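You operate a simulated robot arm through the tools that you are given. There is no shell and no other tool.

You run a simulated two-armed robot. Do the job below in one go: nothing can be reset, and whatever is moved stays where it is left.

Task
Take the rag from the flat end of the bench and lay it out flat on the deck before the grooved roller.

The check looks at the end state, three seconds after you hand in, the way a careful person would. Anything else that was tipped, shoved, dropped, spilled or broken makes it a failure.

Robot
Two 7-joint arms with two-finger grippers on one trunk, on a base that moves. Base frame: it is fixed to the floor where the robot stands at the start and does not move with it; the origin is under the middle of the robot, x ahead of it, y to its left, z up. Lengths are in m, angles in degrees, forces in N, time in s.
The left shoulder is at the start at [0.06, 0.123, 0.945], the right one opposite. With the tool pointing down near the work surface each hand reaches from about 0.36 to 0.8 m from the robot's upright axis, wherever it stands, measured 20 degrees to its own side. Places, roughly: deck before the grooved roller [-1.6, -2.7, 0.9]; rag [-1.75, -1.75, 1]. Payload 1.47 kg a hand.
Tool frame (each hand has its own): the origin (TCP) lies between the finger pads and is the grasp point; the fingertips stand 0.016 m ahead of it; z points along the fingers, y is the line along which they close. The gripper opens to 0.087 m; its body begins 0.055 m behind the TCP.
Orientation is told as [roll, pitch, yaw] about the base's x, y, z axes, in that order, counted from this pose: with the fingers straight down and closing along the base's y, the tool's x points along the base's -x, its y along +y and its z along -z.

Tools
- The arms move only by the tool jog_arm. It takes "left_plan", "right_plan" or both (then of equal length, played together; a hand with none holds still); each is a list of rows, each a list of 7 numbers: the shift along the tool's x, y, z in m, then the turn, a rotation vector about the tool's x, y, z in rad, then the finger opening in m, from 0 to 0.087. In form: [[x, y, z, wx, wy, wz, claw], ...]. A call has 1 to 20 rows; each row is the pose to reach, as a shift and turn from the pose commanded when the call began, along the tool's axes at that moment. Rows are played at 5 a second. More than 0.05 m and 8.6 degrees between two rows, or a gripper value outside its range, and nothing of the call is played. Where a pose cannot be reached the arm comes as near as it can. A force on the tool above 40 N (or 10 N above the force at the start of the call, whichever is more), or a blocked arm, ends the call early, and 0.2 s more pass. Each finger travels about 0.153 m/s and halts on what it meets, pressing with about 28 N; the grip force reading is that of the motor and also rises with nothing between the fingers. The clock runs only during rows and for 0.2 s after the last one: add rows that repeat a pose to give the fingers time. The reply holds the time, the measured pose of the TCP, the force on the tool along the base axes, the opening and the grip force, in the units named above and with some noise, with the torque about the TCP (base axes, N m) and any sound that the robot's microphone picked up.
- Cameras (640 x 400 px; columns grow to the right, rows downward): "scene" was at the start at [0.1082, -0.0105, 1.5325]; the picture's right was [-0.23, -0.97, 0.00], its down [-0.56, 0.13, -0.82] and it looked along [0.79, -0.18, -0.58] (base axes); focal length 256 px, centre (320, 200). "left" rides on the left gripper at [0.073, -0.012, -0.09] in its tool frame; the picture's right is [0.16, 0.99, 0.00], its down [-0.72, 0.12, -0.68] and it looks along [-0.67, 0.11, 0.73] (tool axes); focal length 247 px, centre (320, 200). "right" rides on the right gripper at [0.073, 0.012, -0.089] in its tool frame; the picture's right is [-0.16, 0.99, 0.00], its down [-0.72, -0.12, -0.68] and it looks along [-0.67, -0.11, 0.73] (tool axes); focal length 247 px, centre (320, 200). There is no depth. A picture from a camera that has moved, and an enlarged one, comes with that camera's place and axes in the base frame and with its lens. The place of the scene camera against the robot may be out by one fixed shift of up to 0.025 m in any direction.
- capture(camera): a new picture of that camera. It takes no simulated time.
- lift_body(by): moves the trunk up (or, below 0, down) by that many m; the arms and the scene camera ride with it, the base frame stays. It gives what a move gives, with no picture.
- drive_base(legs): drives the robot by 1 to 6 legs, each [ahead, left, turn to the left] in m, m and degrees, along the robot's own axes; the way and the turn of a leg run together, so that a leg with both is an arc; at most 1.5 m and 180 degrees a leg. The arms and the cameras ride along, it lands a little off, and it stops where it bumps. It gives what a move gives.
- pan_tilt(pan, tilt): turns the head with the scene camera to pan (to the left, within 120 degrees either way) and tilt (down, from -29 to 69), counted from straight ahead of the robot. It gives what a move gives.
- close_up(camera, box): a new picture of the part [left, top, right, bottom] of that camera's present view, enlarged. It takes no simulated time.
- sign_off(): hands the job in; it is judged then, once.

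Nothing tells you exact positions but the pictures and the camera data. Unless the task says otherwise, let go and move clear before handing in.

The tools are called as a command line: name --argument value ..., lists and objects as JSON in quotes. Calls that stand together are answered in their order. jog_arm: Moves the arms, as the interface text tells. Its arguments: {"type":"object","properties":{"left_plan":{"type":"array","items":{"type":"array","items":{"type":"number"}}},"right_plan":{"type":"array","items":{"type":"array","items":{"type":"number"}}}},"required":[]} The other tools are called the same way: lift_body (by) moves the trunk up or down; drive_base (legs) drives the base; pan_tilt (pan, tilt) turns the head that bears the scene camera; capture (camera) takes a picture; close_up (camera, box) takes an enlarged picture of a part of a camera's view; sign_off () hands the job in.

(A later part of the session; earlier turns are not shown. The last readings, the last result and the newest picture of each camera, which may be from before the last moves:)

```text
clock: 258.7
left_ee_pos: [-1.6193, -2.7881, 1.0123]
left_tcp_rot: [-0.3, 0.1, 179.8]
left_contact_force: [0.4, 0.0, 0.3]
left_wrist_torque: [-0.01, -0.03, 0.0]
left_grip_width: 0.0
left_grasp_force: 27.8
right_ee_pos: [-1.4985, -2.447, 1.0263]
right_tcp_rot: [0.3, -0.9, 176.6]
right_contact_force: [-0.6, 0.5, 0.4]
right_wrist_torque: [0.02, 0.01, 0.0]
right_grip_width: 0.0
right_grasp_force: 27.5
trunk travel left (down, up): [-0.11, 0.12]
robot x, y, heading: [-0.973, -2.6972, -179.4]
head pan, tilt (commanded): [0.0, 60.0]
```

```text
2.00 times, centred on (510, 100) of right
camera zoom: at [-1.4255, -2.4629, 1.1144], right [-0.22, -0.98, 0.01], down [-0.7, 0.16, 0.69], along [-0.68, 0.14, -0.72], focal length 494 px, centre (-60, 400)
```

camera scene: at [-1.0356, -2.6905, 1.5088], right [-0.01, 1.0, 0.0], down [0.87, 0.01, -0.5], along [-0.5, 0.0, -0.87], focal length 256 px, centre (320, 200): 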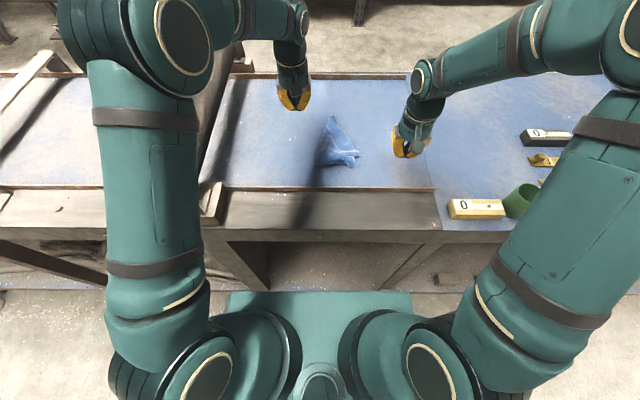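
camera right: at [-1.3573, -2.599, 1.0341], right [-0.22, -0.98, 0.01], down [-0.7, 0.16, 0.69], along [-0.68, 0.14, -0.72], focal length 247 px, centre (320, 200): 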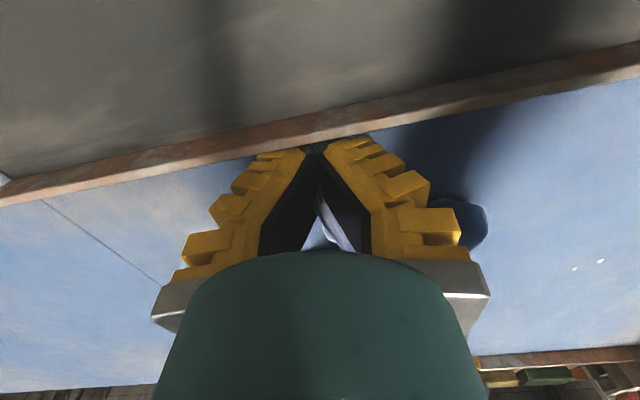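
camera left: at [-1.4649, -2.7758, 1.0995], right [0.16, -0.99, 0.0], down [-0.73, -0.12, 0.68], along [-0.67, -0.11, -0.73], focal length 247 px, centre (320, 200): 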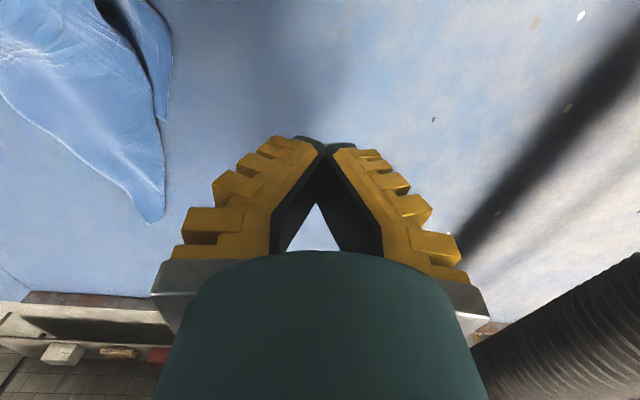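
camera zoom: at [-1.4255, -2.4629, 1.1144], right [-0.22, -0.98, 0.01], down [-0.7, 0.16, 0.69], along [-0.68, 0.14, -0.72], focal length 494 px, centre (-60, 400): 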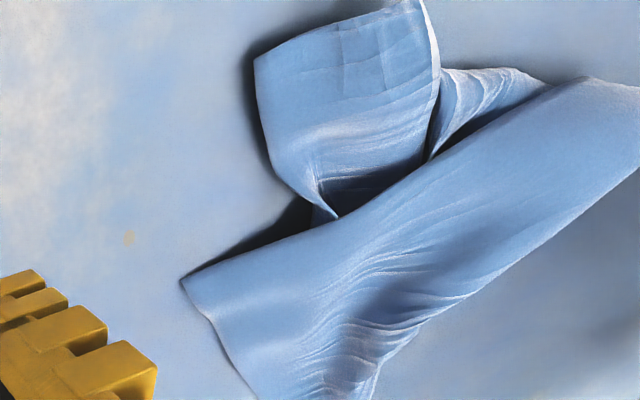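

C1 points to the right, so the right hand should close along x there, while K1's gathered end suits the left hand as it is. I'll bring the left over K1 and turn the right 90° over C1.

jog_arm --left_plan '[[-0.005, -0.014, 0, 0, 0, 0, 0.01], [-0.01, -0.03, 0, 0, 0, 0, 0.02], [-0.015, -0.046, 0, 0, 0, 0, 0.03], [-0.02, -0.062, 0, 0, 0, 0, 0.03], [-0.025, -0.078, 0.0, 0, 0, 0, 0.03], [-0.03, -0.094, 0.01, 0, 0, 0, 0.03], [-0.034, -0.11, 0.02, 0, 0, 0, 0.03], [-0.036, -0.126, 0.03, 0, 0, 0, 0.03], [-0.036, -0.14, 0.04, 0, 0, 0, 0.03], [-0.036, -0.151, 0.052, 0, 0, 0, 0.03], [-0.036, -0.151, 0.06, 0, 0, 0, 0.03]]' --right_plan '[[-0.005, 0.01, 0, 0, 0, 0.139, 0.01], [-0.01, 0.02, 0, 0, 0, 0.278, 0.02], [-0.015, 0.03, 0.0, 0, 0, 0.417, 0.03], [-0.02, 0.042, 0.0, 0, 0, 0.556, 0.03], [-0.025, 0.054, 0.005, 0, 0, 0.695, 0.03], [-0.03, 0.066, 0.01, 0, 0, 0.834, 0.03], [-0.035, 0.078, 0.015, 0, 0, 0.973, 0.03], [-0.04, 0.09, 0.02, 0, 0, 1.112, 0.03], [-0.045, 0.1, 0.03, 0, 0, 1.251, 0.03], [-0.05, 0.11, 0.04, 0, 0, 1.39, 0.03], [-0.0517, 0.1163, 0.05, 0, 0, 1.53, 0.03]]'

capture --camera "left"

capture --camera "right"

close_up --camera "scene" --box '[300, 80, 400, 170]'

```text
clock: 261.0
left_ee_pos: [-1.6581, -2.6432, 0.9572]
left_tcp_rot: [0.0, -0.4, -179.7]
left_contact_force: [-2.1, -0.4, -2.3]
left_wrist_torque: [-0.04, -0.23, -0.01]
left_grip_width: 0.0363
left_grasp_force: 4.0
right_ee_pos: [-1.5522, -2.556, 0.9853]
right_tcp_rot: [0.3, 0.1, 95.4]
right_contact_force: [2.8, 0.2, 1.3]
right_wrist_torque: [-0.12, 0.27, 0.24]
right_grip_width: 0.0361
right_grasp_force: 4.4
trunk travel left (down, up): [-0.11, 0.12]
robot x, y, heading: [-0.9725, -2.6981, -179.3]
head pan, tilt (commanded): [0.0, 60.0]
stopped in row 11 (left hand): the force on the tool passed its limit at 58 N (the readings are from after the stop); the commanded pose is now the measured one
```

```text
taken
camera left: at [-1.5831, -2.6304, 1.0468], right [0.16, -0.99, 0.0], down [-0.72, -0.12, 0.69], along [-0.68, -0.11, -0.73], focal length 247 px, centre (320, 200)
```

left: 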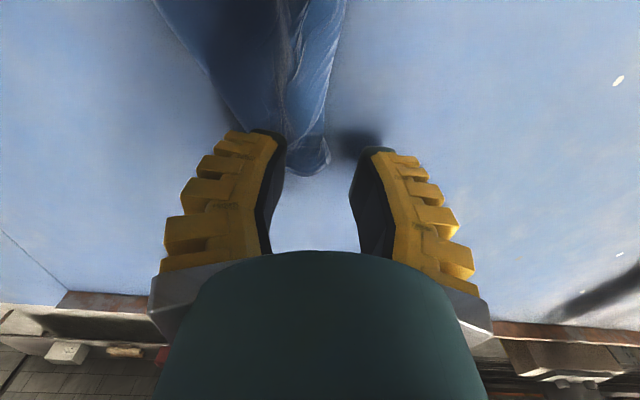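

```text
taken
camera right: at [-1.5573, -2.6301, 1.0753], right [-1.0, 0.06, 0.0], down [0.05, 0.73, 0.68], along [0.04, 0.68, -0.73], focal length 247 px, centre (320, 200)
```

right: 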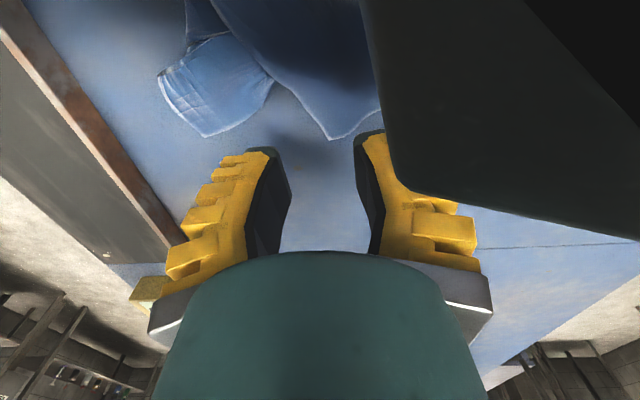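

```text
4.44 times, centred on (350, 125) of scene
camera zoom: at [-1.0364, -2.6896, 1.5088], right [-0.01, 1.0, 0.0], down [0.87, 0.01, -0.5], along [-0.5, -0.01, -0.87], focal length 1140 px, centre (187, 533)
```

zoom: 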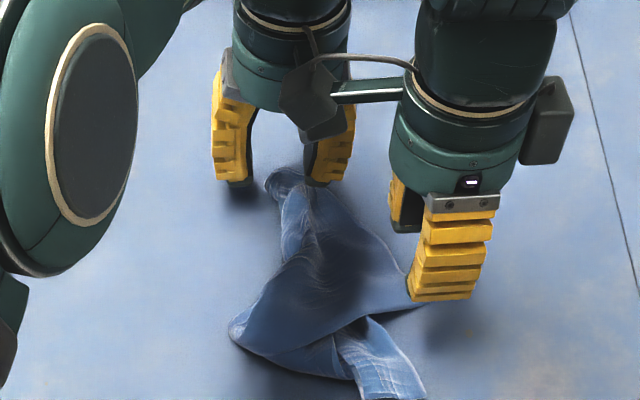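

The two wrist cameras bumped each other. I'll back the right hand off and return it to its normal yaw, where its camera faces me, then pinch K1 with the left.

jog_arm --right_plan '[[-0.03, 0, -0.02, 0, 0, 0, 0.03], [-0.06, 0, -0.03, 0, 0, -0.1, 0.03], [-0.08, 0, -0.03, 0, 0, -0.24, 0.03], [-0.08, 0, -0.03, 0, 0, -0.38, 0.03], [-0.08, 0, -0.03, 0, 0, -0.52, 0.03], [-0.08, 0, -0.03, 0, 0, -0.66, 0.03], [-0.08, 0, -0.03, 0, 0, -0.8, 0.03], [-0.08, 0, -0.03, 0, 0, -0.94, 0.03], [-0.08, 0, -0.03, 0, 0, -1.08, 0.03], [-0.08, 0, -0.03, 0, 0, -1.22, 0.03], [-0.08, 0, -0.03, 0, 0, -1.36, 0.03], [-0.08, 0, -0.03, 0, 0, -1.48, 0.03]]'

jog_arm --left_plan '[[0.005, -0.012, 0, 0, 0, 0, 0.03], [0.01, -0.014, 0.008, 0, 0, 0, 0.03], [0.01, -0.014, 0.018, 0, 0, 0, 0.03], [0.01, -0.014, 0.022, 0, 0, 0, 0.03], [0.01, -0.014, 0.022, 0, 0, 0, 0.024], [0.01, -0.014, 0.022, 0, 0, 0, 0.018], [0.01, -0.014, 0.022, 0, 0, 0, 0.012], [0.01, -0.014, 0.022, 0, 0, 0, 0.006], [0.01, -0.014, 0.022, 0, 0, 0, 0.0], [0.01, -0.014, 0.022, 0, 0, 0, 0.0], [0.01, -0.014, 0.022, 0, 0, 0, 0.0]]'

capture --camera "left"

capture --camera "right"

```text
clock: 263.6
left_ee_pos: [-1.6559, -2.641, 0.9568]
left_tcp_rot: [0.0, -0.3, -179.7]
left_contact_force: [-0.3, -0.3, -0.2]
left_wrist_torque: [0.03, -0.03, -0.03]
left_grip_width: 0.036
left_grasp_force: 4.7
right_ee_pos: [-1.5592, -2.4756, 1.0162]
right_tcp_rot: [0.2, -0.3, -179.5]
right_contact_force: [0.2, 0.5, -0.2]
right_wrist_torque: [0.02, -0.03, -0.04]
right_grip_width: 0.0362
right_grasp_force: 4.3
trunk travel left (down, up): [-0.11, 0.12]
robot x, y, heading: [-0.971, -2.6976, -179.6]
head pan, tilt (commanded): [0.0, 60.0]
```

```text
clock: 266.0
left_ee_pos: [-1.6462, -2.6274, 0.9351]
left_tcp_rot: [0.1, -0.4, -179.9]
left_contact_force: [-0.6, 1.0, 9.6]
left_wrist_torque: [0.04, 0.01, 0.03]
left_grip_width: 0.0
left_grasp_force: 27.8
right_ee_pos: [-1.5589, -2.4753, 1.017]
right_tcp_rot: [0.2, -0.4, -179.8]
right_contact_force: [1.0, 0.0, -0.1]
right_wrist_torque: [0.0, 0.02, 0.0]
right_grip_width: 0.0361
right_grasp_force: 4.7
trunk travel left (down, up): [-0.11, 0.12]
robot x, y, heading: [-0.9733, -2.6951, -179.4]
head pan, tilt (commanded): [0.0, 60.0]
```

```text
taken
camera left: at [-1.5729, -2.6153, 1.0248], right [0.16, -0.99, 0.0], down [-0.72, -0.12, 0.69], along [-0.68, -0.11, -0.73], focal length 247 px, centre (320, 200)
```

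left: 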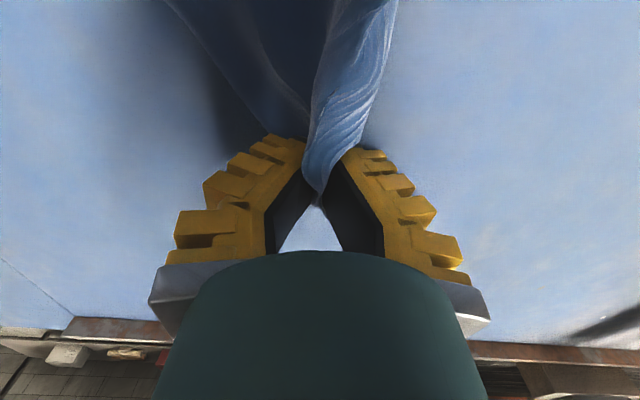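

```text
taken
camera right: at [-1.4869, -2.4871, 1.1055], right [-0.15, -0.99, 0.0], down [-0.72, 0.11, 0.68], along [-0.68, 0.1, -0.73], focal length 247 px, centre (320, 200)
```

right: 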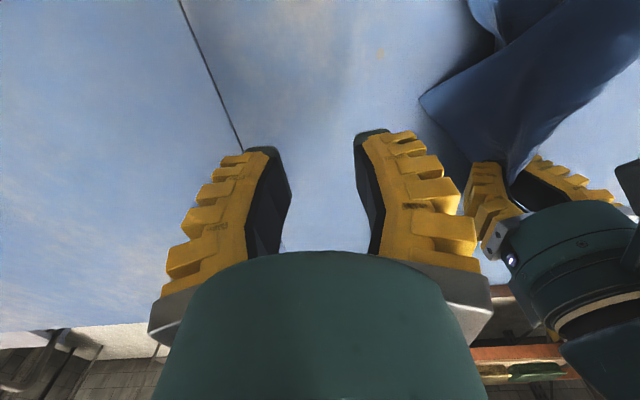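

K1 is held firmly. C1 is at about (-1.564, -2.547); I'll bring the right fingers over it.

jog_arm --right_plan '[[-0.003, 0.025, 0.0, 0, 0, 0, 0.03], [-0.006, 0.05, 0.01, 0, 0, 0, 0.03], [-0.009, 0.075, 0.03, 0, 0, 0, 0.03], [-0.009, 0.088, 0.05, 0, 0, 0, 0.03], [-0.009, 0.088, 0.066, 0, 0, 0, 0.03], [-0.009, 0.088, 0.066, 0, 0, 0, 0.03]]'

capture --camera "right"

close_up --camera "scene" --box '[300, 80, 400, 170]'

```text
clock: 267.4
left_ee_pos: [-1.6467, -2.6274, 0.9356]
left_tcp_rot: [-0.2, -0.4, -179.7]
left_contact_force: [-0.6, -3.4, 10.4]
left_wrist_torque: [0.07, -0.01, -0.04]
left_grip_width: 0.0
left_grasp_force: 27.9
right_ee_pos: [-1.5675, -2.5661, 0.9493]
right_tcp_rot: [0.2, -0.4, -179.7]
right_contact_force: [-0.7, 1.2, -0.1]
right_wrist_torque: [-0.02, 0.02, 0.0]
right_grip_width: 0.0361
right_grasp_force: 4.7
trunk travel left (down, up): [-0.11, 0.12]
robot x, y, heading: [-0.9684, -2.6966, -179.7]
head pan, tilt (commanded): [0.0, 60.0]
```

```text
taken
camera right: at [-1.4964, -2.5769, 1.0391], right [-0.15, -0.99, 0.0], down [-0.72, 0.11, 0.68], along [-0.68, 0.1, -0.73], focal length 247 px, centre (320, 200)
```

right: 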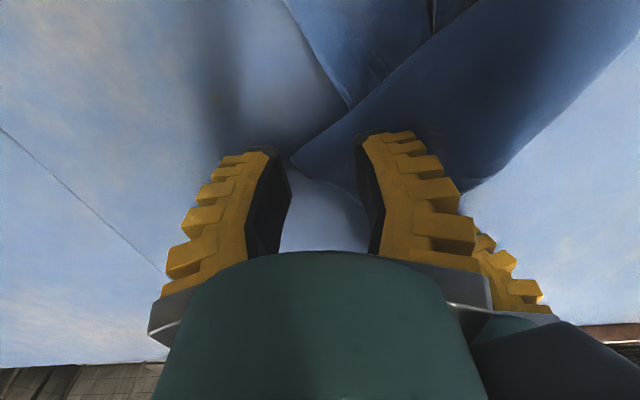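

```text
4.44 times, centred on (350, 125) of scene
camera zoom: at [-1.0354, -2.6896, 1.5088], right [-0.01, 1.0, 0.0], down [0.87, 0.01, -0.5], along [-0.5, -0.01, -0.87], focal length 1140 px, centre (187, 533)
```

zoom: 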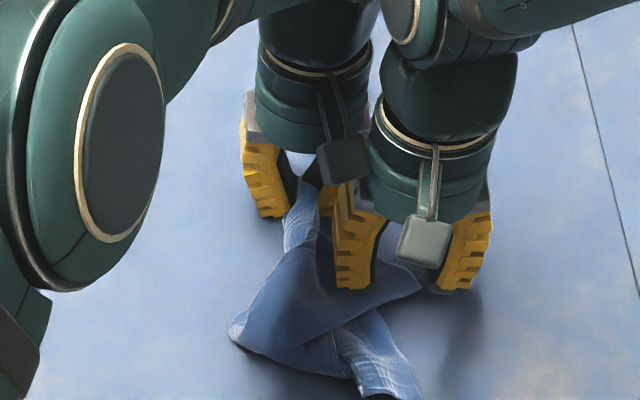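

C1's tip is right beside the outer finger, so the position is good. I'll press and close.

jog_arm --right_plan '[[0, 0, 0.007, 0, 0, 0, 0.03], [0, 0, 0.0145, 0, 0, 0, 0.03], [0, 0, 0.0165, 0, 0, 0, 0.03], [0, 0, 0.0165, 0, 0, 0, 0.024], [0, 0, 0.0165, 0, 0, 0, 0.018], [0, 0, 0.0165, 0, 0, 0, 0.012], [0, 0, 0.0165, 0, 0, 0, 0.006], [0, 0, 0.0165, 0, 0, 0, 0.0], [0, 0, 0.0165, 0, 0, 0, 0.0], [0, 0, 0.0165, 0, 0, 0, 0.0]]'

capture --camera "right"

```text
clock: 269.6
left_ee_pos: [-1.6458, -2.6283, 0.9356]
left_tcp_rot: [0.0, -0.6, -179.7]
left_contact_force: [0.9, 3.2, 7.9]
left_wrist_torque: [0.06, -0.02, 0.07]
left_grip_width: 0.0
left_grasp_force: 27.9
right_ee_pos: [-1.5681, -2.5639, 0.936]
right_tcp_rot: [0.1, -0.4, -179.8]
right_contact_force: [-2.3, 0.0, 11.2]
right_wrist_torque: [-0.49, -0.09, 0.0]
right_grip_width: 0.0
right_grasp_force: 26.1
trunk travel left (down, up): [-0.11, 0.12]
robot x, y, heading: [-0.9721, -2.6987, -179.3]
head pan, tilt (commanded): [0.0, 60.0]
```

```text
taken
camera right: at [-1.4953, -2.5746, 1.024], right [-0.15, -0.99, 0.0], down [-0.72, 0.11, 0.69], along [-0.68, 0.1, -0.73], focal length 247 px, centre (320, 200)
```

right: 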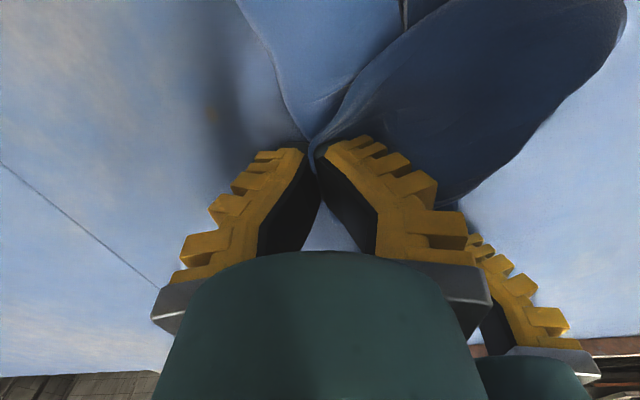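

The right has gripped at C1. I'll lift both hands together slowly by 4 cm and look.

jog_arm --left_plan '[[0.002, 0, -0.01, 0, 0, 0, 0], [0.004, 0, -0.02, 0, 0, 0, 0], [0.006, 0, -0.03, 0, 0, 0, 0], [0.008, 0, -0.04, 0, 0, 0, 0], [0.008, 0, -0.04, 0, 0, 0, 0]]' --right_plan '[[0.002, 0, -0.01, 0, 0, 0, 0], [0.004, -0.004, -0.02, 0, 0, 0, 0], [0.006, -0.008, -0.03, 0, 0, 0, 0], [0.008, -0.012, -0.04, 0, 0, 0, 0], [0.008, -0.012, -0.04, 0, 0, 0, 0]]'

capture --camera "right"

close_up --camera "scene" --box '[290, 80, 400, 180]'

```text
clock: 270.8
left_ee_pos: [-1.6385, -2.6282, 0.9745]
left_tcp_rot: [0.0, -0.3, -179.8]
left_contact_force: [1.8, 1.8, 0.4]
left_wrist_torque: [0.03, -0.02, 0.04]
left_grip_width: 0.0001
left_grasp_force: 28.1
right_ee_pos: [-1.5609, -2.5536, 0.972]
right_tcp_rot: [0.3, -0.1, -179.7]
right_contact_force: [-1.2, -3.5, -0.9]
right_wrist_torque: [-0.02, -0.01, 0.01]
right_grip_width: 0.0001
right_grasp_force: 30.2
trunk travel left (down, up): [-0.11, 0.12]
robot x, y, heading: [-0.971, -2.6959, -179.5]
head pan, tilt (commanded): [0.0, 60.0]
```

```text
taken
camera right: at [-1.4887, -2.5638, 1.0619], right [-0.15, -0.99, 0.0], down [-0.72, 0.11, 0.68], along [-0.68, 0.1, -0.73], focal length 247 px, centre (320, 200)
```

right: 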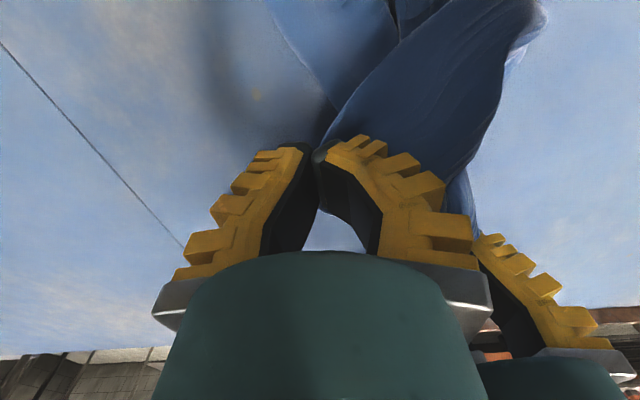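

```text
4.00 times, centred on (345, 130) of scene
camera zoom: at [-1.0367, -2.6892, 1.5087], right [-0.01, 1.0, 0.0], down [0.87, 0.01, -0.5], along [-0.5, -0.01, -0.87], focal length 1026 px, centre (220, 480)
```

zoom: 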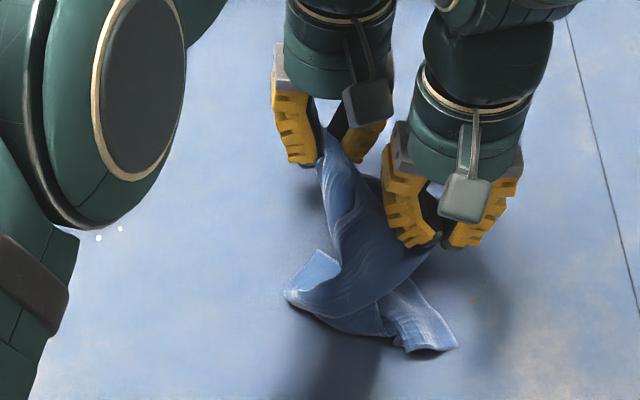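

Both corners are held, with the edge between them under light tension. I'll lift both higher and bring the left hand level with the right so the rag can hang.

jog_arm --left_plan '[[0.007, 0, -0.025, 0, 0, 0, 0], [0.014, 0, -0.05, 0, 0, 0, 0], [0.021, 0, -0.075, 0, 0, 0, 0], [0.029, 0, -0.1, 0, 0, 0, 0], [0.036, 0, -0.125, 0, 0, 0, 0], [0.043, 0, -0.15, 0, 0, 0, 0], [0.05, 0, -0.175, 0, 0, 0, 0], [0.05, 0, -0.175, 0, 0, 0, 0]]' --right_plan '[[0, -0.003, -0.025, 0, 0, 0, 0], [0, -0.006, -0.05, 0, 0, 0, 0], [0, -0.01, -0.075, 0, 0, 0, 0], [0, -0.014, -0.1, 0, 0, 0, 0], [0, -0.018, -0.125, 0, 0, 0, 0], [0, -0.022, -0.15, 0, 0, 0, 0], [0, -0.025, -0.175, 0, 0, 0, 0], [0, -0.025, -0.175, 0, 0, 0, 0]]'

close_up --camera "scene" --box '[280, 70, 400, 180]'

capture --camera "right"

capture --camera "left"

```text
clock: 272.6
left_ee_pos: [-1.5878, -2.6272, 1.1491]
left_tcp_rot: [0.0, -0.4, -179.8]
left_contact_force: [-2.4, 15.3, 0.1]
left_wrist_torque: [0.27, -0.01, 0.3]
left_grip_width: 0.0
left_grasp_force: 28.4
right_ee_pos: [-1.5613, -2.5262, 1.1487]
right_tcp_rot: [0.2, -0.3, -179.7]
right_contact_force: [2.9, -14.5, -1.4]
right_wrist_torque: [-0.15, -0.06, 0.32]
right_grip_width: 0.0
right_grasp_force: 27.2
trunk travel left (down, up): [-0.11, 0.12]
robot x, y, heading: [-0.9718, -2.693, -179.4]
head pan, tilt (commanded): [0.0, 60.0]
```

```text
3.64 times, centred on (340, 125) of scene
camera zoom: at [-1.0369, -2.6891, 1.5087], right [-0.01, 1.0, 0.0], down [0.87, 0.01, -0.5], along [-0.5, -0.01, -0.87], focal length 932 px, centre (247, 473)
```

zoom: 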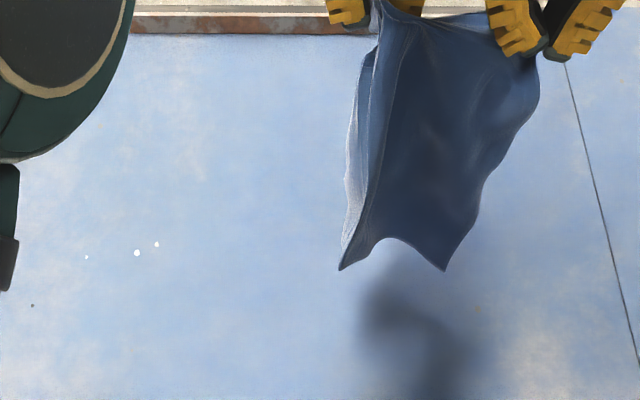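

```text
taken
camera right: at [-1.4885, -2.5388, 1.2377], right [-0.15, -0.99, 0.0], down [-0.72, 0.11, 0.68], along [-0.68, 0.1, -0.73], focal length 247 px, centre (320, 200)
```

right: 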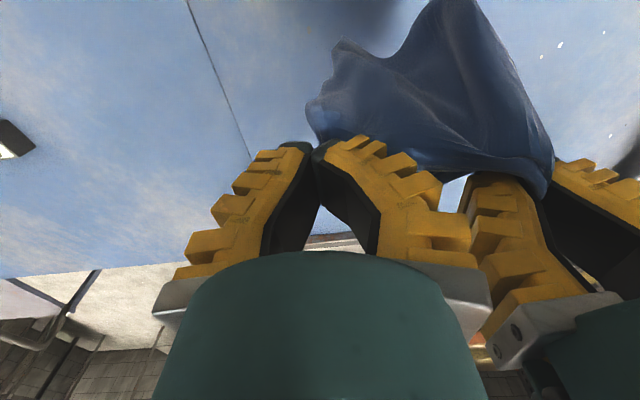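

```text
taken
camera left: at [-1.5149, -2.6147, 1.2385], right [0.16, -0.99, 0.0], down [-0.72, -0.12, 0.68], along [-0.68, -0.11, -0.73], focal length 247 px, centre (320, 200)
```

left: 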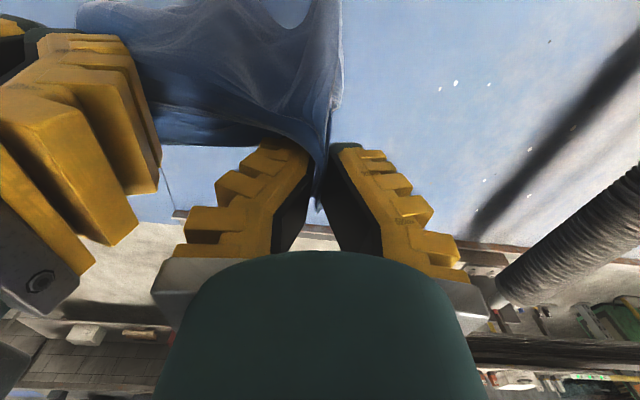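

Excellent: the rag now hangs as a flat sheet from one edge, with both lower corners free and no flap. I'll ease the tension slightly, then back the base 12 cm and shift 8 cm left, so it can be laid down moving away from me in the middle of the deck.

jog_arm --right_plan '[[0, 0.003, 0, 0, 0, 0, 0], [0, 0.006, 0, 0, 0, 0, 0], [0, 0.006, 0, 0, 0, 0, 0]]'

drive_base --legs '[[-0.11, 0.08, 0]]'

close_up --camera "scene" --box '[280, 70, 400, 180]'

capture --camera "right"

```text
clock: 273.4
left_ee_pos: [-1.5882, -2.6277, 1.1486]
left_tcp_rot: [0.1, -0.3, -179.7]
left_contact_force: [-1.7, 7.2, 0.2]
left_wrist_torque: [0.1, 0.05, 0.17]
left_grip_width: 0.0001
left_grasp_force: 27.9
right_ee_pos: [-1.5594, -2.5323, 1.1491]
right_tcp_rot: [0.1, -0.3, -179.8]
right_contact_force: [1.1, -6.7, -0.4]
right_wrist_torque: [-0.07, -0.01, 0.16]
right_grip_width: 0.0
right_grasp_force: 28.4
trunk travel left (down, up): [-0.11, 0.12]
robot x, y, heading: [-0.9741, -2.6969, -179.4]
head pan, tilt (commanded): [0.0, 60.0]
```

```text
clock: 274.8
left_ee_pos: [-1.4765, -2.7058, 1.1493]
left_tcp_rot: [0.0, -0.4, -179.8]
left_contact_force: [-0.4, 4.5, -0.1]
left_wrist_torque: [0.11, 0.05, 0.12]
left_grip_width: 0.0001
left_grasp_force: 28.1
right_ee_pos: [-1.4481, -2.6114, 1.1489]
right_tcp_rot: [0.1, -0.3, -179.8]
right_contact_force: [0.9, -5.2, -0.1]
right_wrist_torque: [-0.04, 0.0, 0.08]
right_grip_width: 0.0
right_grasp_force: 28.0
trunk travel left (down, up): [-0.11, 0.12]
robot x, y, heading: [-0.8602, -2.7735, -179.6]
head pan, tilt (commanded): [0.0, 60.0]
```

```text
3.64 times, centred on (340, 125) of scene
camera zoom: at [-0.9253, -2.7683, 1.5089], right [-0.01, 1.0, 0.0], down [0.87, 0.01, -0.5], along [-0.5, 0.0, -0.87], focal length 932 px, centre (247, 473)
```

zoom: 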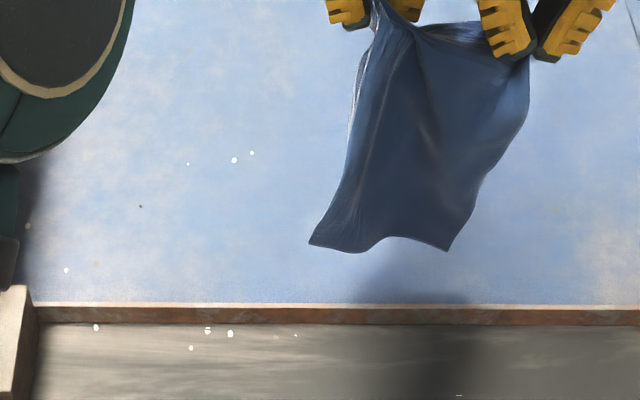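

```text
taken
camera right: at [-1.3766, -2.6232, 1.2382], right [-0.16, -0.99, 0.0], down [-0.72, 0.12, 0.68], along [-0.68, 0.1, -0.73], focal length 247 px, centre (320, 200)
```

right: 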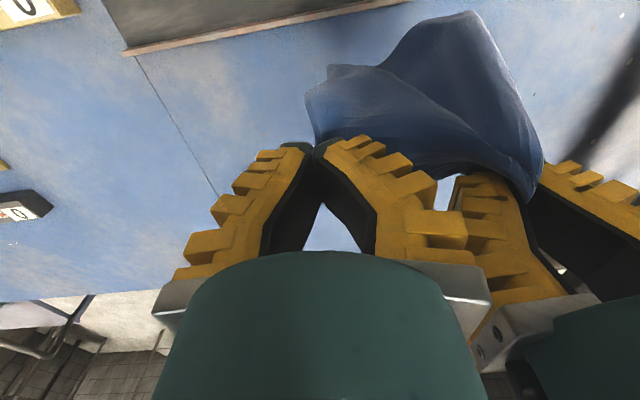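

The hanging sheet looks narrower than the full rag, so it may still be doubled somewhere. I'll zoom in on its edges.

close_up --camera "scene" --box '[325, 65, 395, 145]'

close_up --camera "right" --box '[290, 0, 560, 200]'

close_up --camera "left" --box '[80, 0, 360, 160]'

```text
5.00 times, centred on (360, 105) of scene
camera zoom: at [-0.9253, -2.7683, 1.5089], right [-0.01, 1.0, 0.0], down [0.87, 0.01, -0.5], along [-0.5, 0.0, -0.87], focal length 1282 px, centre (120, 675)
```

zoom: 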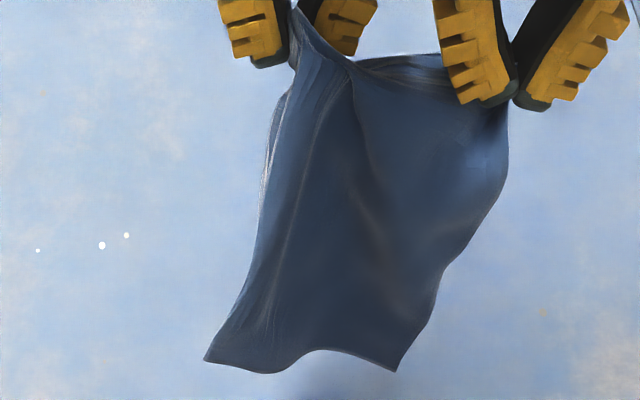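

```text
2.00 times, centred on (425, 100) of right
camera zoom: at [-1.3766, -2.6232, 1.2382], right [-0.16, -0.99, 0.0], down [-0.72, 0.12, 0.68], along [-0.68, 0.1, -0.73], focal length 494 px, centre (110, 400)
```

zoom: 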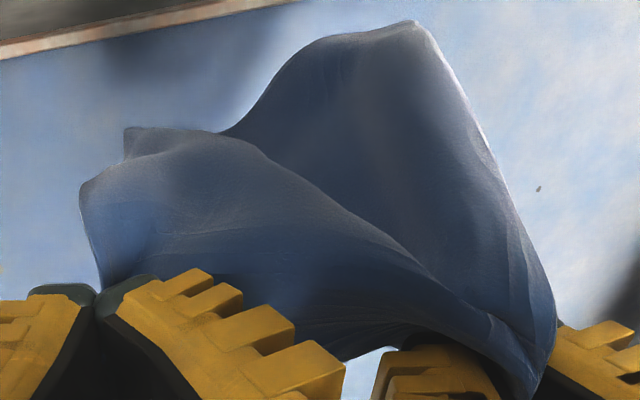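

```text
2.29 times, centred on (220, 80) of left
camera zoom: at [-1.4036, -2.6935, 1.2389], right [0.16, -0.99, 0.0], down [-0.72, -0.12, 0.69], along [-0.68, -0.11, -0.73], focal length 564 px, centre (549, 474)
```

zoom: 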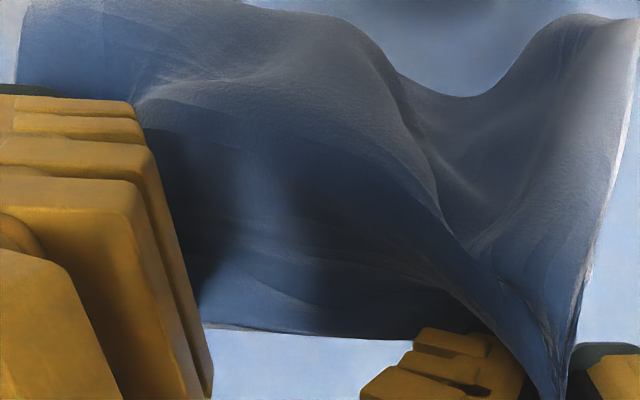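

On close view it is a single sheet after all, hanging about its 0.195 m height, just gathered at the top. Its lower edge hangs toward me, so I'll lay it by moving away from me while lowering in steps.

jog_arm --left_plan '[[0, 0, 0.015, 0, 0, 0, 0], [0, 0, 0.03, 0, 0, 0, 0], [0, 0, 0.045, 0, 0, 0, 0], [0, 0, 0.045, 0, 0, 0, 0]]' --right_plan '[[0, 0, 0.015, 0, 0, 0, 0], [0, 0, 0.03, 0, 0, 0, 0], [0, 0, 0.045, 0, 0, 0, 0], [0, 0, 0.045, 0, 0, 0, 0]]'

drive_base --legs '[[0.07, 0, 0]]'

close_up --camera "scene" --box '[290, 70, 400, 180]'

```text
clock: 275.8
left_ee_pos: [-1.4778, -2.7059, 1.1048]
left_tcp_rot: [0.0, -0.5, -179.8]
left_contact_force: [-0.5, 4.1, -0.5]
left_wrist_torque: [0.05, 0.05, 0.05]
left_grip_width: 0.0
left_grasp_force: 28.1
right_ee_pos: [-1.4503, -2.6126, 1.1031]
right_tcp_rot: [0.2, -0.3, -179.8]
right_contact_force: [1.8, -1.6, 0.5]
right_wrist_torque: [-0.06, -0.03, 0.11]
right_grip_width: 0.0002
right_grasp_force: 29.3
trunk travel left (down, up): [-0.11, 0.12]
robot x, y, heading: [-0.863, -2.7781, -179.6]
head pan, tilt (commanded): [0.0, 60.0]
```

```text
clock: 276.8
left_ee_pos: [-1.5512, -2.705, 1.1029]
left_tcp_rot: [0.0, -0.3, -179.8]
left_contact_force: [-0.5, 3.4, -0.4]
left_wrist_torque: [0.04, -0.01, 0.09]
left_grip_width: 0.0002
left_grasp_force: 27.9
right_ee_pos: [-1.5205, -2.6133, 1.1024]
right_tcp_rot: [0.2, -0.2, -179.8]
right_contact_force: [0.3, -3.5, -0.6]
right_wrist_torque: [-0.08, -0.03, 0.04]
right_grip_width: 0.0001
right_grasp_force: 27.8
trunk travel left (down, up): [-0.11, 0.12]
robot x, y, heading: [-0.9332, -2.7764, -179.5]
head pan, tilt (commanded): [0.0, 60.0]
```

```text
3.64 times, centred on (345, 125) of scene
camera zoom: at [-0.9983, -2.7682, 1.5087], right [-0.01, 1.0, 0.0], down [0.87, 0.01, -0.5], along [-0.5, 0.0, -0.87], focal length 932 px, centre (229, 473)
```

zoom: 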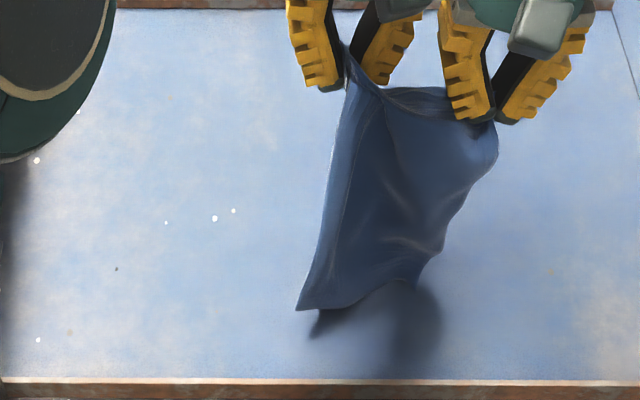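

The lower-left corner is just above the deck near x=-1.48. I'll lower another 4.5 cm and go on.

jog_arm --left_plan '[[-0.005, 0, 0.015, 0, 0, 0, 0], [-0.01, 0, 0.03, 0, 0, 0, 0], [-0.015, 0, 0.045, 0, 0, 0, 0], [-0.015, 0, 0.045, 0, 0, 0, 0]]' --right_plan '[[-0.008, 0, 0.015, 0, 0, 0, 0], [-0.016, 0, 0.03, 0, 0, 0, 0], [-0.024, 0, 0.045, 0, 0, 0, 0], [-0.024, 0, 0.045, 0, 0, 0, 0]]'

drive_base --legs '[[0.045, 0, 0]]'

close_up --camera "scene" --box '[290, 70, 400, 180]'

```text
clock: 277.8
left_ee_pos: [-1.5631, -2.7065, 1.0596]
left_tcp_rot: [-0.2, -0.4, -179.8]
left_contact_force: [-1.1, 4.4, 0.3]
left_wrist_torque: [0.09, 0.05, 0.11]
left_grip_width: 0.0
left_grasp_force: 27.9
right_ee_pos: [-1.5448, -2.6125, 1.0587]
right_tcp_rot: [0.2, -0.3, -179.8]
right_contact_force: [1.6, -5.5, 0.6]
right_wrist_torque: [-0.09, -0.05, 0.05]
right_grip_width: 0.0
right_grasp_force: 28.4
trunk travel left (down, up): [-0.11, 0.12]
robot x, y, heading: [-0.9345, -2.777, -179.4]
head pan, tilt (commanded): [0.0, 60.0]
```

```text
clock: 278.7
left_ee_pos: [-1.61, -2.7073, 1.0571]
left_tcp_rot: [0.0, -0.3, -179.9]
left_contact_force: [-2.4, 3.9, -0.7]
left_wrist_torque: [0.07, 0.0, 0.11]
left_grip_width: 0.0
left_grasp_force: 27.7
right_ee_pos: [-1.5895, -2.6123, 1.0573]
right_tcp_rot: [0.3, -0.2, -179.8]
right_contact_force: [0.7, -5.6, -0.7]
right_wrist_torque: [-0.09, -0.05, 0.09]
right_grip_width: 0.0001
right_grasp_force: 27.9
trunk travel left (down, up): [-0.11, 0.12]
robot x, y, heading: [-0.9806, -2.7768, -179.5]
head pan, tilt (commanded): [0.0, 60.0]
```

```text
3.64 times, centred on (345, 125) of scene
camera zoom: at [-1.0433, -2.7685, 1.5086], right [-0.01, 1.0, 0.0], down [0.87, 0.01, -0.5], along [-0.5, 0.0, -0.87], focal length 932 px, centre (229, 473)
```

zoom: 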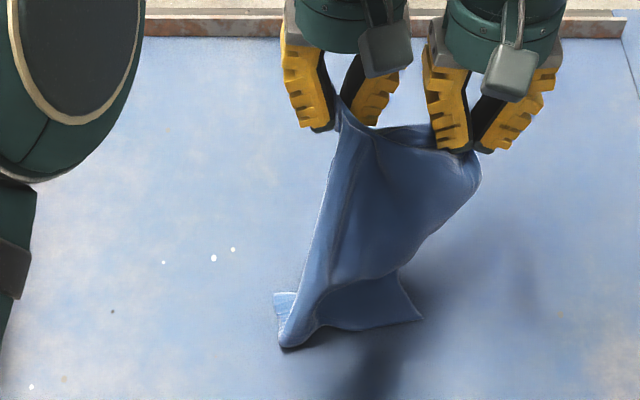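

The lower part now rests on the deck. I'll keep lowering with a small move away.

jog_arm --left_plan '[[-0.008, 0, 0.015, 0, 0, 0, 0], [-0.016, 0, 0.03, 0, 0, 0, 0], [-0.024, 0, 0.045, 0, 0, 0, 0], [-0.03, 0, 0.06, 0, 0, 0, 0], [-0.036, 0, 0.075, 0, 0, 0, 0], [-0.036, 0, 0.075, 0, 0, 0, 0]]' --right_plan '[[-0.012, 0, 0.015, 0, 0, 0, 0], [-0.024, -0.003, 0.03, 0, 0, 0, 0], [-0.036, -0.006, 0.045, 0, 0, 0, 0], [-0.045, -0.009, 0.06, 0, 0, 0, 0], [-0.054, -0.012, 0.075, 0, 0, 0, 0], [-0.054, -0.012, 0.075, 0, 0, 0, 0]]'

close_up --camera "scene" --box '[290, 70, 400, 180]'

```text
clock: 280.1
left_ee_pos: [-1.644, -2.7062, 0.9844]
left_tcp_rot: [-0.1, -0.3, -179.9]
left_contact_force: [-4.7, 12.4, 0.2]
left_wrist_torque: [0.24, 0.1, 0.29]
left_grip_width: 0.0002
left_grasp_force: 27.7
right_ee_pos: [-1.6415, -2.6036, 0.9835]
right_tcp_rot: [0.2, -0.3, -179.8]
right_contact_force: [4.9, -13.4, 0.4]
right_wrist_torque: [-0.19, -0.04, 0.24]
right_grip_width: 0.0
right_grasp_force: 27.7
trunk travel left (down, up): [-0.11, 0.12]
robot x, y, heading: [-0.979, -2.7795, -179.3]
head pan, tilt (commanded): [0.0, 60.0]
```

```text
3.64 times, centred on (345, 125) of scene
camera zoom: at [-1.0404, -2.7687, 1.5089], right [-0.01, 1.0, 0.0], down [0.87, 0.01, -0.5], along [-0.5, 0.0, -0.87], focal length 932 px, centre (229, 473)
```

zoom: 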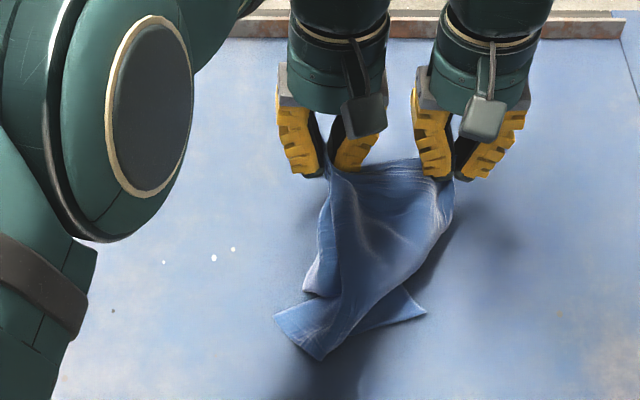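

It's nearly all down. I'll relax the pull between the hands, lower to the deck, release both corners and lift straight up.

jog_arm --left_plan '[[-0.006, 0, 0.015, 0, 0, 0, 0], [-0.012, 0, 0.03, 0, 0, 0, 0], [-0.016, 0, 0.042, 0, 0, 0, 0], [-0.016, 0, 0.045, 0, 0, 0, 0], [-0.016, 0, 0.045, 0, 0, 0, 0.015], [-0.016, 0, 0.045, 0, 0, 0, 0.03], [-0.016, 0, 0.04, 0, 0, 0, 0.04], [-0.016, 0, 0.01, 0, 0, 0, 0.04], [-0.016, 0, -0.03, 0, 0, 0, 0.04], [-0.016, 0.0, -0.07, 0, 0, 0, 0.04], [-0.006, 0.04, -0.08, 0, 0, 0, 0.02], [0.01, 0.08, -0.08, 0, 0, 0, 0.0]]' --right_plan '[[-0.006, 0.003, 0.015, 0, 0, 0, 0], [-0.012, 0.005, 0.03, 0, 0, 0, 0], [-0.016, 0.005, 0.042, 0, 0, 0, 0], [-0.016, 0.005, 0.045, 0, 0, 0, 0], [-0.016, 0.005, 0.045, 0, 0, 0, 0.015], [-0.016, 0.005, 0.045, 0, 0, 0, 0.03], [-0.016, 0.005, 0.04, 0, 0, 0, 0.04], [-0.016, 0.005, 0.01, 0, 0, 0, 0.04], [-0.016, 0.005, -0.03, 0, 0, 0, 0.04], [-0.016, 0.005, -0.07, 0, 0, 0, 0.04], [-0.006, -0.03, -0.08, 0, 0, 0, 0.02], [0.01, -0.07, -0.08, 0, 0, 0, 0.0]]'

close_up --camera "scene" --box '[290, 70, 400, 180]'

close_up --camera "scene" --box '[310, 100, 380, 165]'

```text
clock: 282.7
left_ee_pos: [-1.6327, -2.7874, 1.0633]
left_tcp_rot: [0.0, -0.4, -179.9]
left_contact_force: [-0.2, 0.1, 0.2]
left_wrist_torque: [0.02, 0.0, -0.01]
left_grip_width: 0.0
left_grasp_force: 27.5
right_ee_pos: [-1.6312, -2.5324, 1.065]
right_tcp_rot: [0.2, -0.2, -179.7]
right_contact_force: [0.6, 0.2, 0.1]
right_wrist_torque: [0.03, 0.01, 0.0]
right_grip_width: 0.0002
right_grasp_force: 27.6
trunk travel left (down, up): [-0.11, 0.12]
robot x, y, heading: [-0.9756, -2.779, -179.4]
head pan, tilt (commanded): [0.0, 60.0]
```

```text
3.64 times, centred on (345, 125) of scene
camera zoom: at [-1.0398, -2.7687, 1.5089], right [-0.01, 1.0, 0.0], down [0.87, 0.01, -0.5], along [-0.5, 0.0, -0.87], focal length 932 px, centre (229, 473)
```

zoom: 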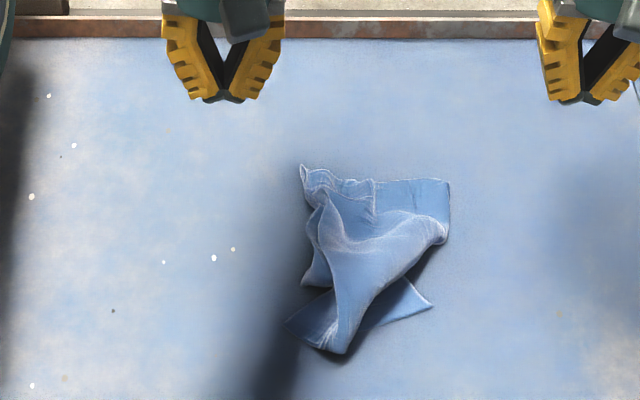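

```text
6.15 times, centred on (345, 132) of scene
camera zoom: at [-1.0398, -2.7687, 1.5089], right [-0.01, 1.0, 0.0], down [0.87, 0.01, -0.5], along [-0.5, 0.0, -0.87], focal length 1578 px, centre (166, 615)
```

zoom: 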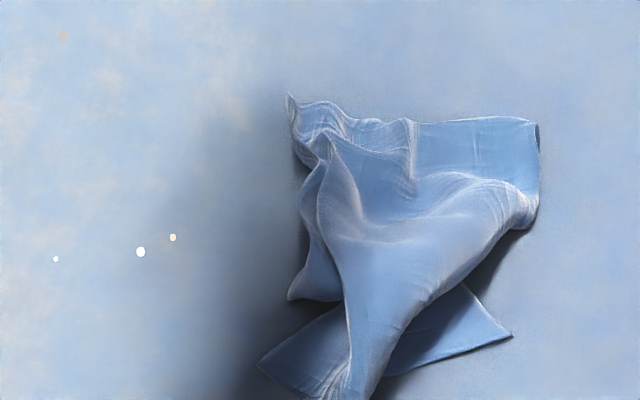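

The rag is down in the right area, gathered in the middle. Its four corners are visible: back ones near (-1.687, -2.715) and (-1.667, -2.587), front ones near (-1.507, -2.737) and (-1.523, -2.616). I'll press the two front corners and drag them forward and apart.

jog_arm --left_plan '[[0.035, -0.015, 0.01, 0, 0, 0, 0], [0.07, -0.03, 0.02, 0, 0, 0, 0], [0.1, -0.045, 0.03, 0, 0, 0, 0], [0.121, -0.054, 0.06, 0, 0, 0, 0], [0.121, -0.054, 0.1, 0, 0, 0, 0], [0.121, -0.054, 0.12, 0, 0, 0, 0], [0.121, -0.054, 0.129, 0, 0, 0, 0], [0.121, -0.054, 0.129, 0, 0, 0, 0], [0.131, -0.044, 0.129, 0, 0, 0, 0], [0.141, -0.034, 0.129, 0, 0, 0, 0], [0.151, -0.024, 0.129, 0, 0, 0, 0], [0.161, -0.014, 0.129, 0, 0, 0, 0], [0.171, -0.004, 0.129, 0, 0, 0, 0], [0.178, 0.002, 0.129, 0, 0, 0, 0], [0.178, 0.002, 0.1, 0, 0, 0, 0], [0.17, 0.01, 0.06, 0, 0, 0, 0]]' --right_plan '[[0.03, 0.02, 0.01, 0, 0, 0, 0], [0.06, 0.045, 0.02, 0, 0, 0, 0], [0.085, 0.07, 0.03, 0, 0, 0, 0], [0.104, 0.088, 0.06, 0, 0, 0, 0], [0.104, 0.09, 0.1, 0, 0, 0, 0], [0.104, 0.09, 0.12, 0, 0, 0, 0], [0.104, 0.09, 0.131, 0, 0, 0, 0], [0.104, 0.09, 0.131, 0, 0, 0, 0], [0.114, 0.08, 0.131, 0, 0, 0, 0], [0.124, 0.07, 0.131, 0, 0, 0, 0], [0.134, 0.06, 0.131, 0, 0, 0, 0], [0.144, 0.05, 0.131, 0, 0, 0, 0], [0.154, 0.04, 0.131, 0, 0, 0, 0], [0.161, 0.034, 0.131, 0, 0, 0, 0], [0.161, 0.034, 0.1, 0, 0, 0, 0], [0.15, 0.02, 0.06, 0, 0, 0, 0]]'

close_up --camera "scene" --box '[290, 80, 400, 190]'

```text
clock: 286.1
left_ee_pos: [-1.4628, -2.7954, 1.0037]
left_tcp_rot: [0.1, -0.3, -179.9]
left_contact_force: [0.2, -0.3, -0.4]
left_wrist_torque: [0.03, -0.01, 0.01]
left_grip_width: 0.0
left_grasp_force: 27.7
right_ee_pos: [-1.4818, -2.5493, 1.0026]
right_tcp_rot: [0.1, -0.1, -179.9]
right_contact_force: [-0.3, 0.0, 0.0]
right_wrist_torque: [0.0, -0.01, -0.01]
right_grip_width: 0.0002
right_grasp_force: 28.0
trunk travel left (down, up): [-0.11, 0.12]
robot x, y, heading: [-0.9758, -2.7795, -179.5]
head pan, tilt (commanded): [0.0, 60.0]
```

```text
3.64 times, centred on (345, 135) of scene
camera zoom: at [-1.0406, -2.7686, 1.5087], right [-0.01, 1.0, 0.0], down [0.87, 0.01, -0.5], along [-0.5, 0.0, -0.87], focal length 932 px, centre (229, 436)
```

zoom: 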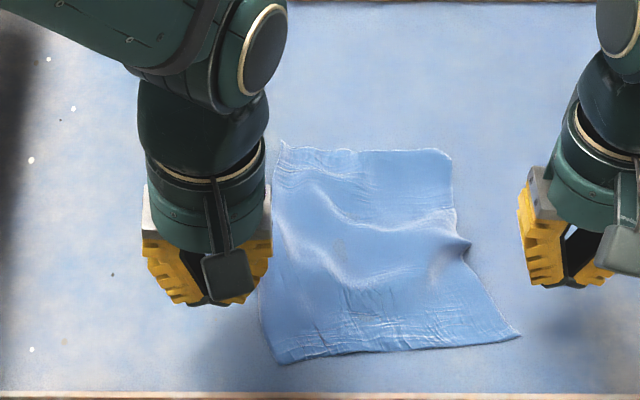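

Wonderful: the rag has opened out to nearly its full shape. I'll lift the hands away and look at what remains.

jog_arm --left_plan '[[0, 0.02, -0.03, 0, 0, 0, 0], [0, 0.05, -0.06, 0, 0, 0, 0], [0.01, 0.08, -0.08, 0, 0, 0, 0], [0.02, 0.1, -0.1, 0, 0, 0, 0]]' --right_plan '[[0, -0.02, -0.03, 0, 0, 0, 0], [0, -0.05, -0.06, 0, 0, 0, 0], [0.01, -0.08, -0.08, 0, 0, 0, 0], [0.02, -0.1, -0.1, 0, 0, 0, 0]]'

close_up --camera "scene" --box '[300, 90, 400, 180]'

capture --camera "scene"

```text
clock: 287.1
left_ee_pos: [-1.444, -2.8992, 1.1055]
left_tcp_rot: [-0.1, -0.4, -179.9]
left_contact_force: [0.7, -0.3, 0.0]
left_wrist_torque: [-0.04, -0.04, 0.01]
left_grip_width: 0.0002
left_grasp_force: 28.4
right_ee_pos: [-1.4613, -2.4493, 1.1024]
right_tcp_rot: [0.2, -0.2, -179.8]
right_contact_force: [0.6, 0.1, 0.1]
right_wrist_torque: [-0.01, 0.03, 0.01]
right_grip_width: 0.0001
right_grasp_force: 28.5
trunk travel left (down, up): [-0.11, 0.12]
robot x, y, heading: [-0.9773, -2.7787, -179.2]
head pan, tilt (commanded): [0.0, 60.0]
```

```text
4.44 times, centred on (350, 135) of scene
camera zoom: at [-1.0401, -2.7688, 1.5089], right [-0.01, 1.0, 0.0], down [0.87, 0.01, -0.5], along [-0.5, 0.0, -0.87], focal length 1140 px, centre (187, 489)
```

zoom: 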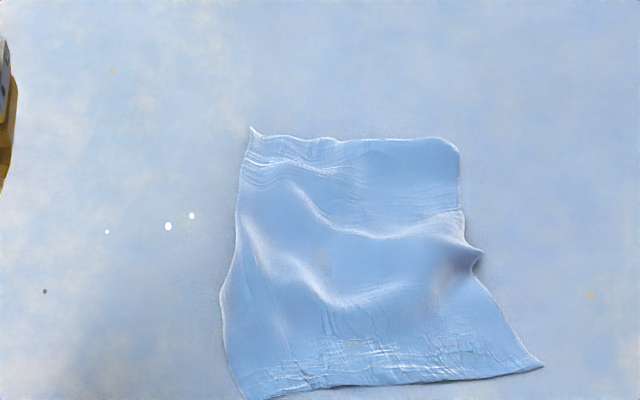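

```text
taken
camera scene: at [-1.0401, -2.7688, 1.5089], right [-0.01, 1.0, 0.0], down [0.87, 0.01, -0.5], along [-0.5, 0.0, -0.87], focal length 256 px, centre (320, 200)
```

scene: 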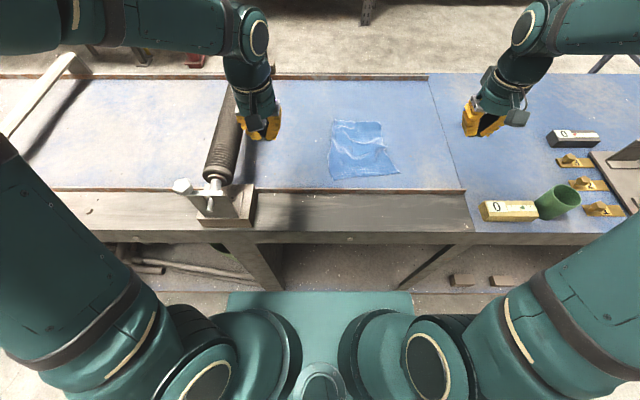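

The rag is now a proper, nearly flat sheet before the roller. Its back edge is still a bit drawn in, with a bump on the right side. I'll press the two back corners and ease them outward and back.

jog_arm --left_plan '[[-0.03, -0.026, 0.0, 0, 0, 0, 0], [-0.06, -0.052, 0.01, 0, 0, 0, 0], [-0.09, -0.078, 0.02, 0, 0, 0, 0], [-0.12, -0.104, 0.035, 0, 0, 0, 0], [-0.15, -0.13, 0.05, 0, 0, 0, 0], [-0.18, -0.155, 0.065, 0, 0, 0, 0], [-0.206, -0.177, 0.085, 0, 0, 0, 0], [-0.206, -0.177, 0.12, 0, 0, 0, 0], [-0.206, -0.177, 0.155, 0, 0, 0, 0], [-0.206, -0.177, 0.1705, 0, 0, 0, 0], [-0.206, -0.177, 0.1705, 0, 0, 0, 0], [-0.212, -0.168, 0.1705, 0, 0, 0, 0], [-0.218, -0.159, 0.1705, 0, 0, 0, 0], [-0.224, -0.15, 0.1705, 0, 0, 0, 0], [-0.224, -0.15, 0.14, 0, 0, 0, 0], [-0.214, -0.14, 0.1, 0, 0, 0, 0], [-0.19, -0.11, 0.07, 0, 0, 0, 0]]' --right_plan '[[-0.026, 0.022, 0.0, 0, 0, 0, 0], [-0.052, 0.044, 0.01, 0, 0, 0, 0], [-0.078, 0.066, 0.02, 0, 0, 0, 0], [-0.104, 0.088, 0.035, 0, 0, 0, 0], [-0.13, 0.11, 0.05, 0, 0, 0, 0], [-0.155, 0.132, 0.065, 0, 0, 0, 0], [-0.176, 0.153, 0.085, 0, 0, 0, 0], [-0.176, 0.153, 0.12, 0, 0, 0, 0], [-0.176, 0.153, 0.15, 0, 0, 0, 0], [-0.176, 0.153, 0.1675, 0, 0, 0, 0], [-0.176, 0.153, 0.1675, 0, 0, 0, 0], [-0.186, 0.143, 0.1675, 0, 0, 0, 0], [-0.196, 0.133, 0.1675, 0, 0, 0, 0], [-0.206, 0.123, 0.1675, 0, 0, 0, 0], [-0.206, 0.123, 0.14, 0, 0, 0, 0], [-0.2, 0.11, 0.1, 0, 0, 0, 0], [-0.18, 0.08, 0.07, 0, 0, 0, 0]]'

close_up --camera "scene" --box '[300, 90, 400, 180]'

```text
clock: 290.7
left_ee_pos: [-1.6302, -2.7854, 1.0355]
left_tcp_rot: [0.0, -0.5, -179.9]
left_contact_force: [0.2, -0.2, -0.2]
left_wrist_torque: [0.01, 0.06, -0.02]
left_grip_width: 0.0
left_grasp_force: 28.7
right_ee_pos: [-1.6422, -2.5306, 1.0352]
right_tcp_rot: [0.2, -0.4, -179.7]
right_contact_force: [0.4, -0.3, 0.0]
right_wrist_torque: [0.02, 0.01, 0.02]
right_grip_width: 0.0002
right_grasp_force: 28.3
trunk travel left (down, up): [-0.11, 0.12]
robot x, y, heading: [-0.9788, -2.7775, -179.3]
head pan, tilt (commanded): [0.0, 60.0]
```

```text
4.44 times, centred on (350, 135) of scene
camera zoom: at [-1.0381, -2.769, 1.509], right [-0.01, 1.0, 0.0], down [0.86, 0.01, -0.5], along [-0.5, 0.0, -0.86], focal length 1140 px, centre (187, 489)
```

zoom: 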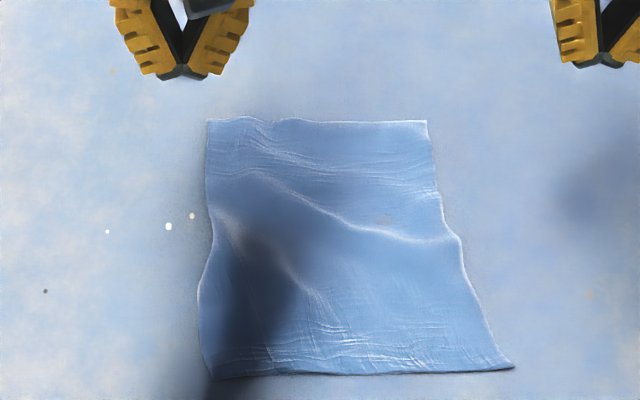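

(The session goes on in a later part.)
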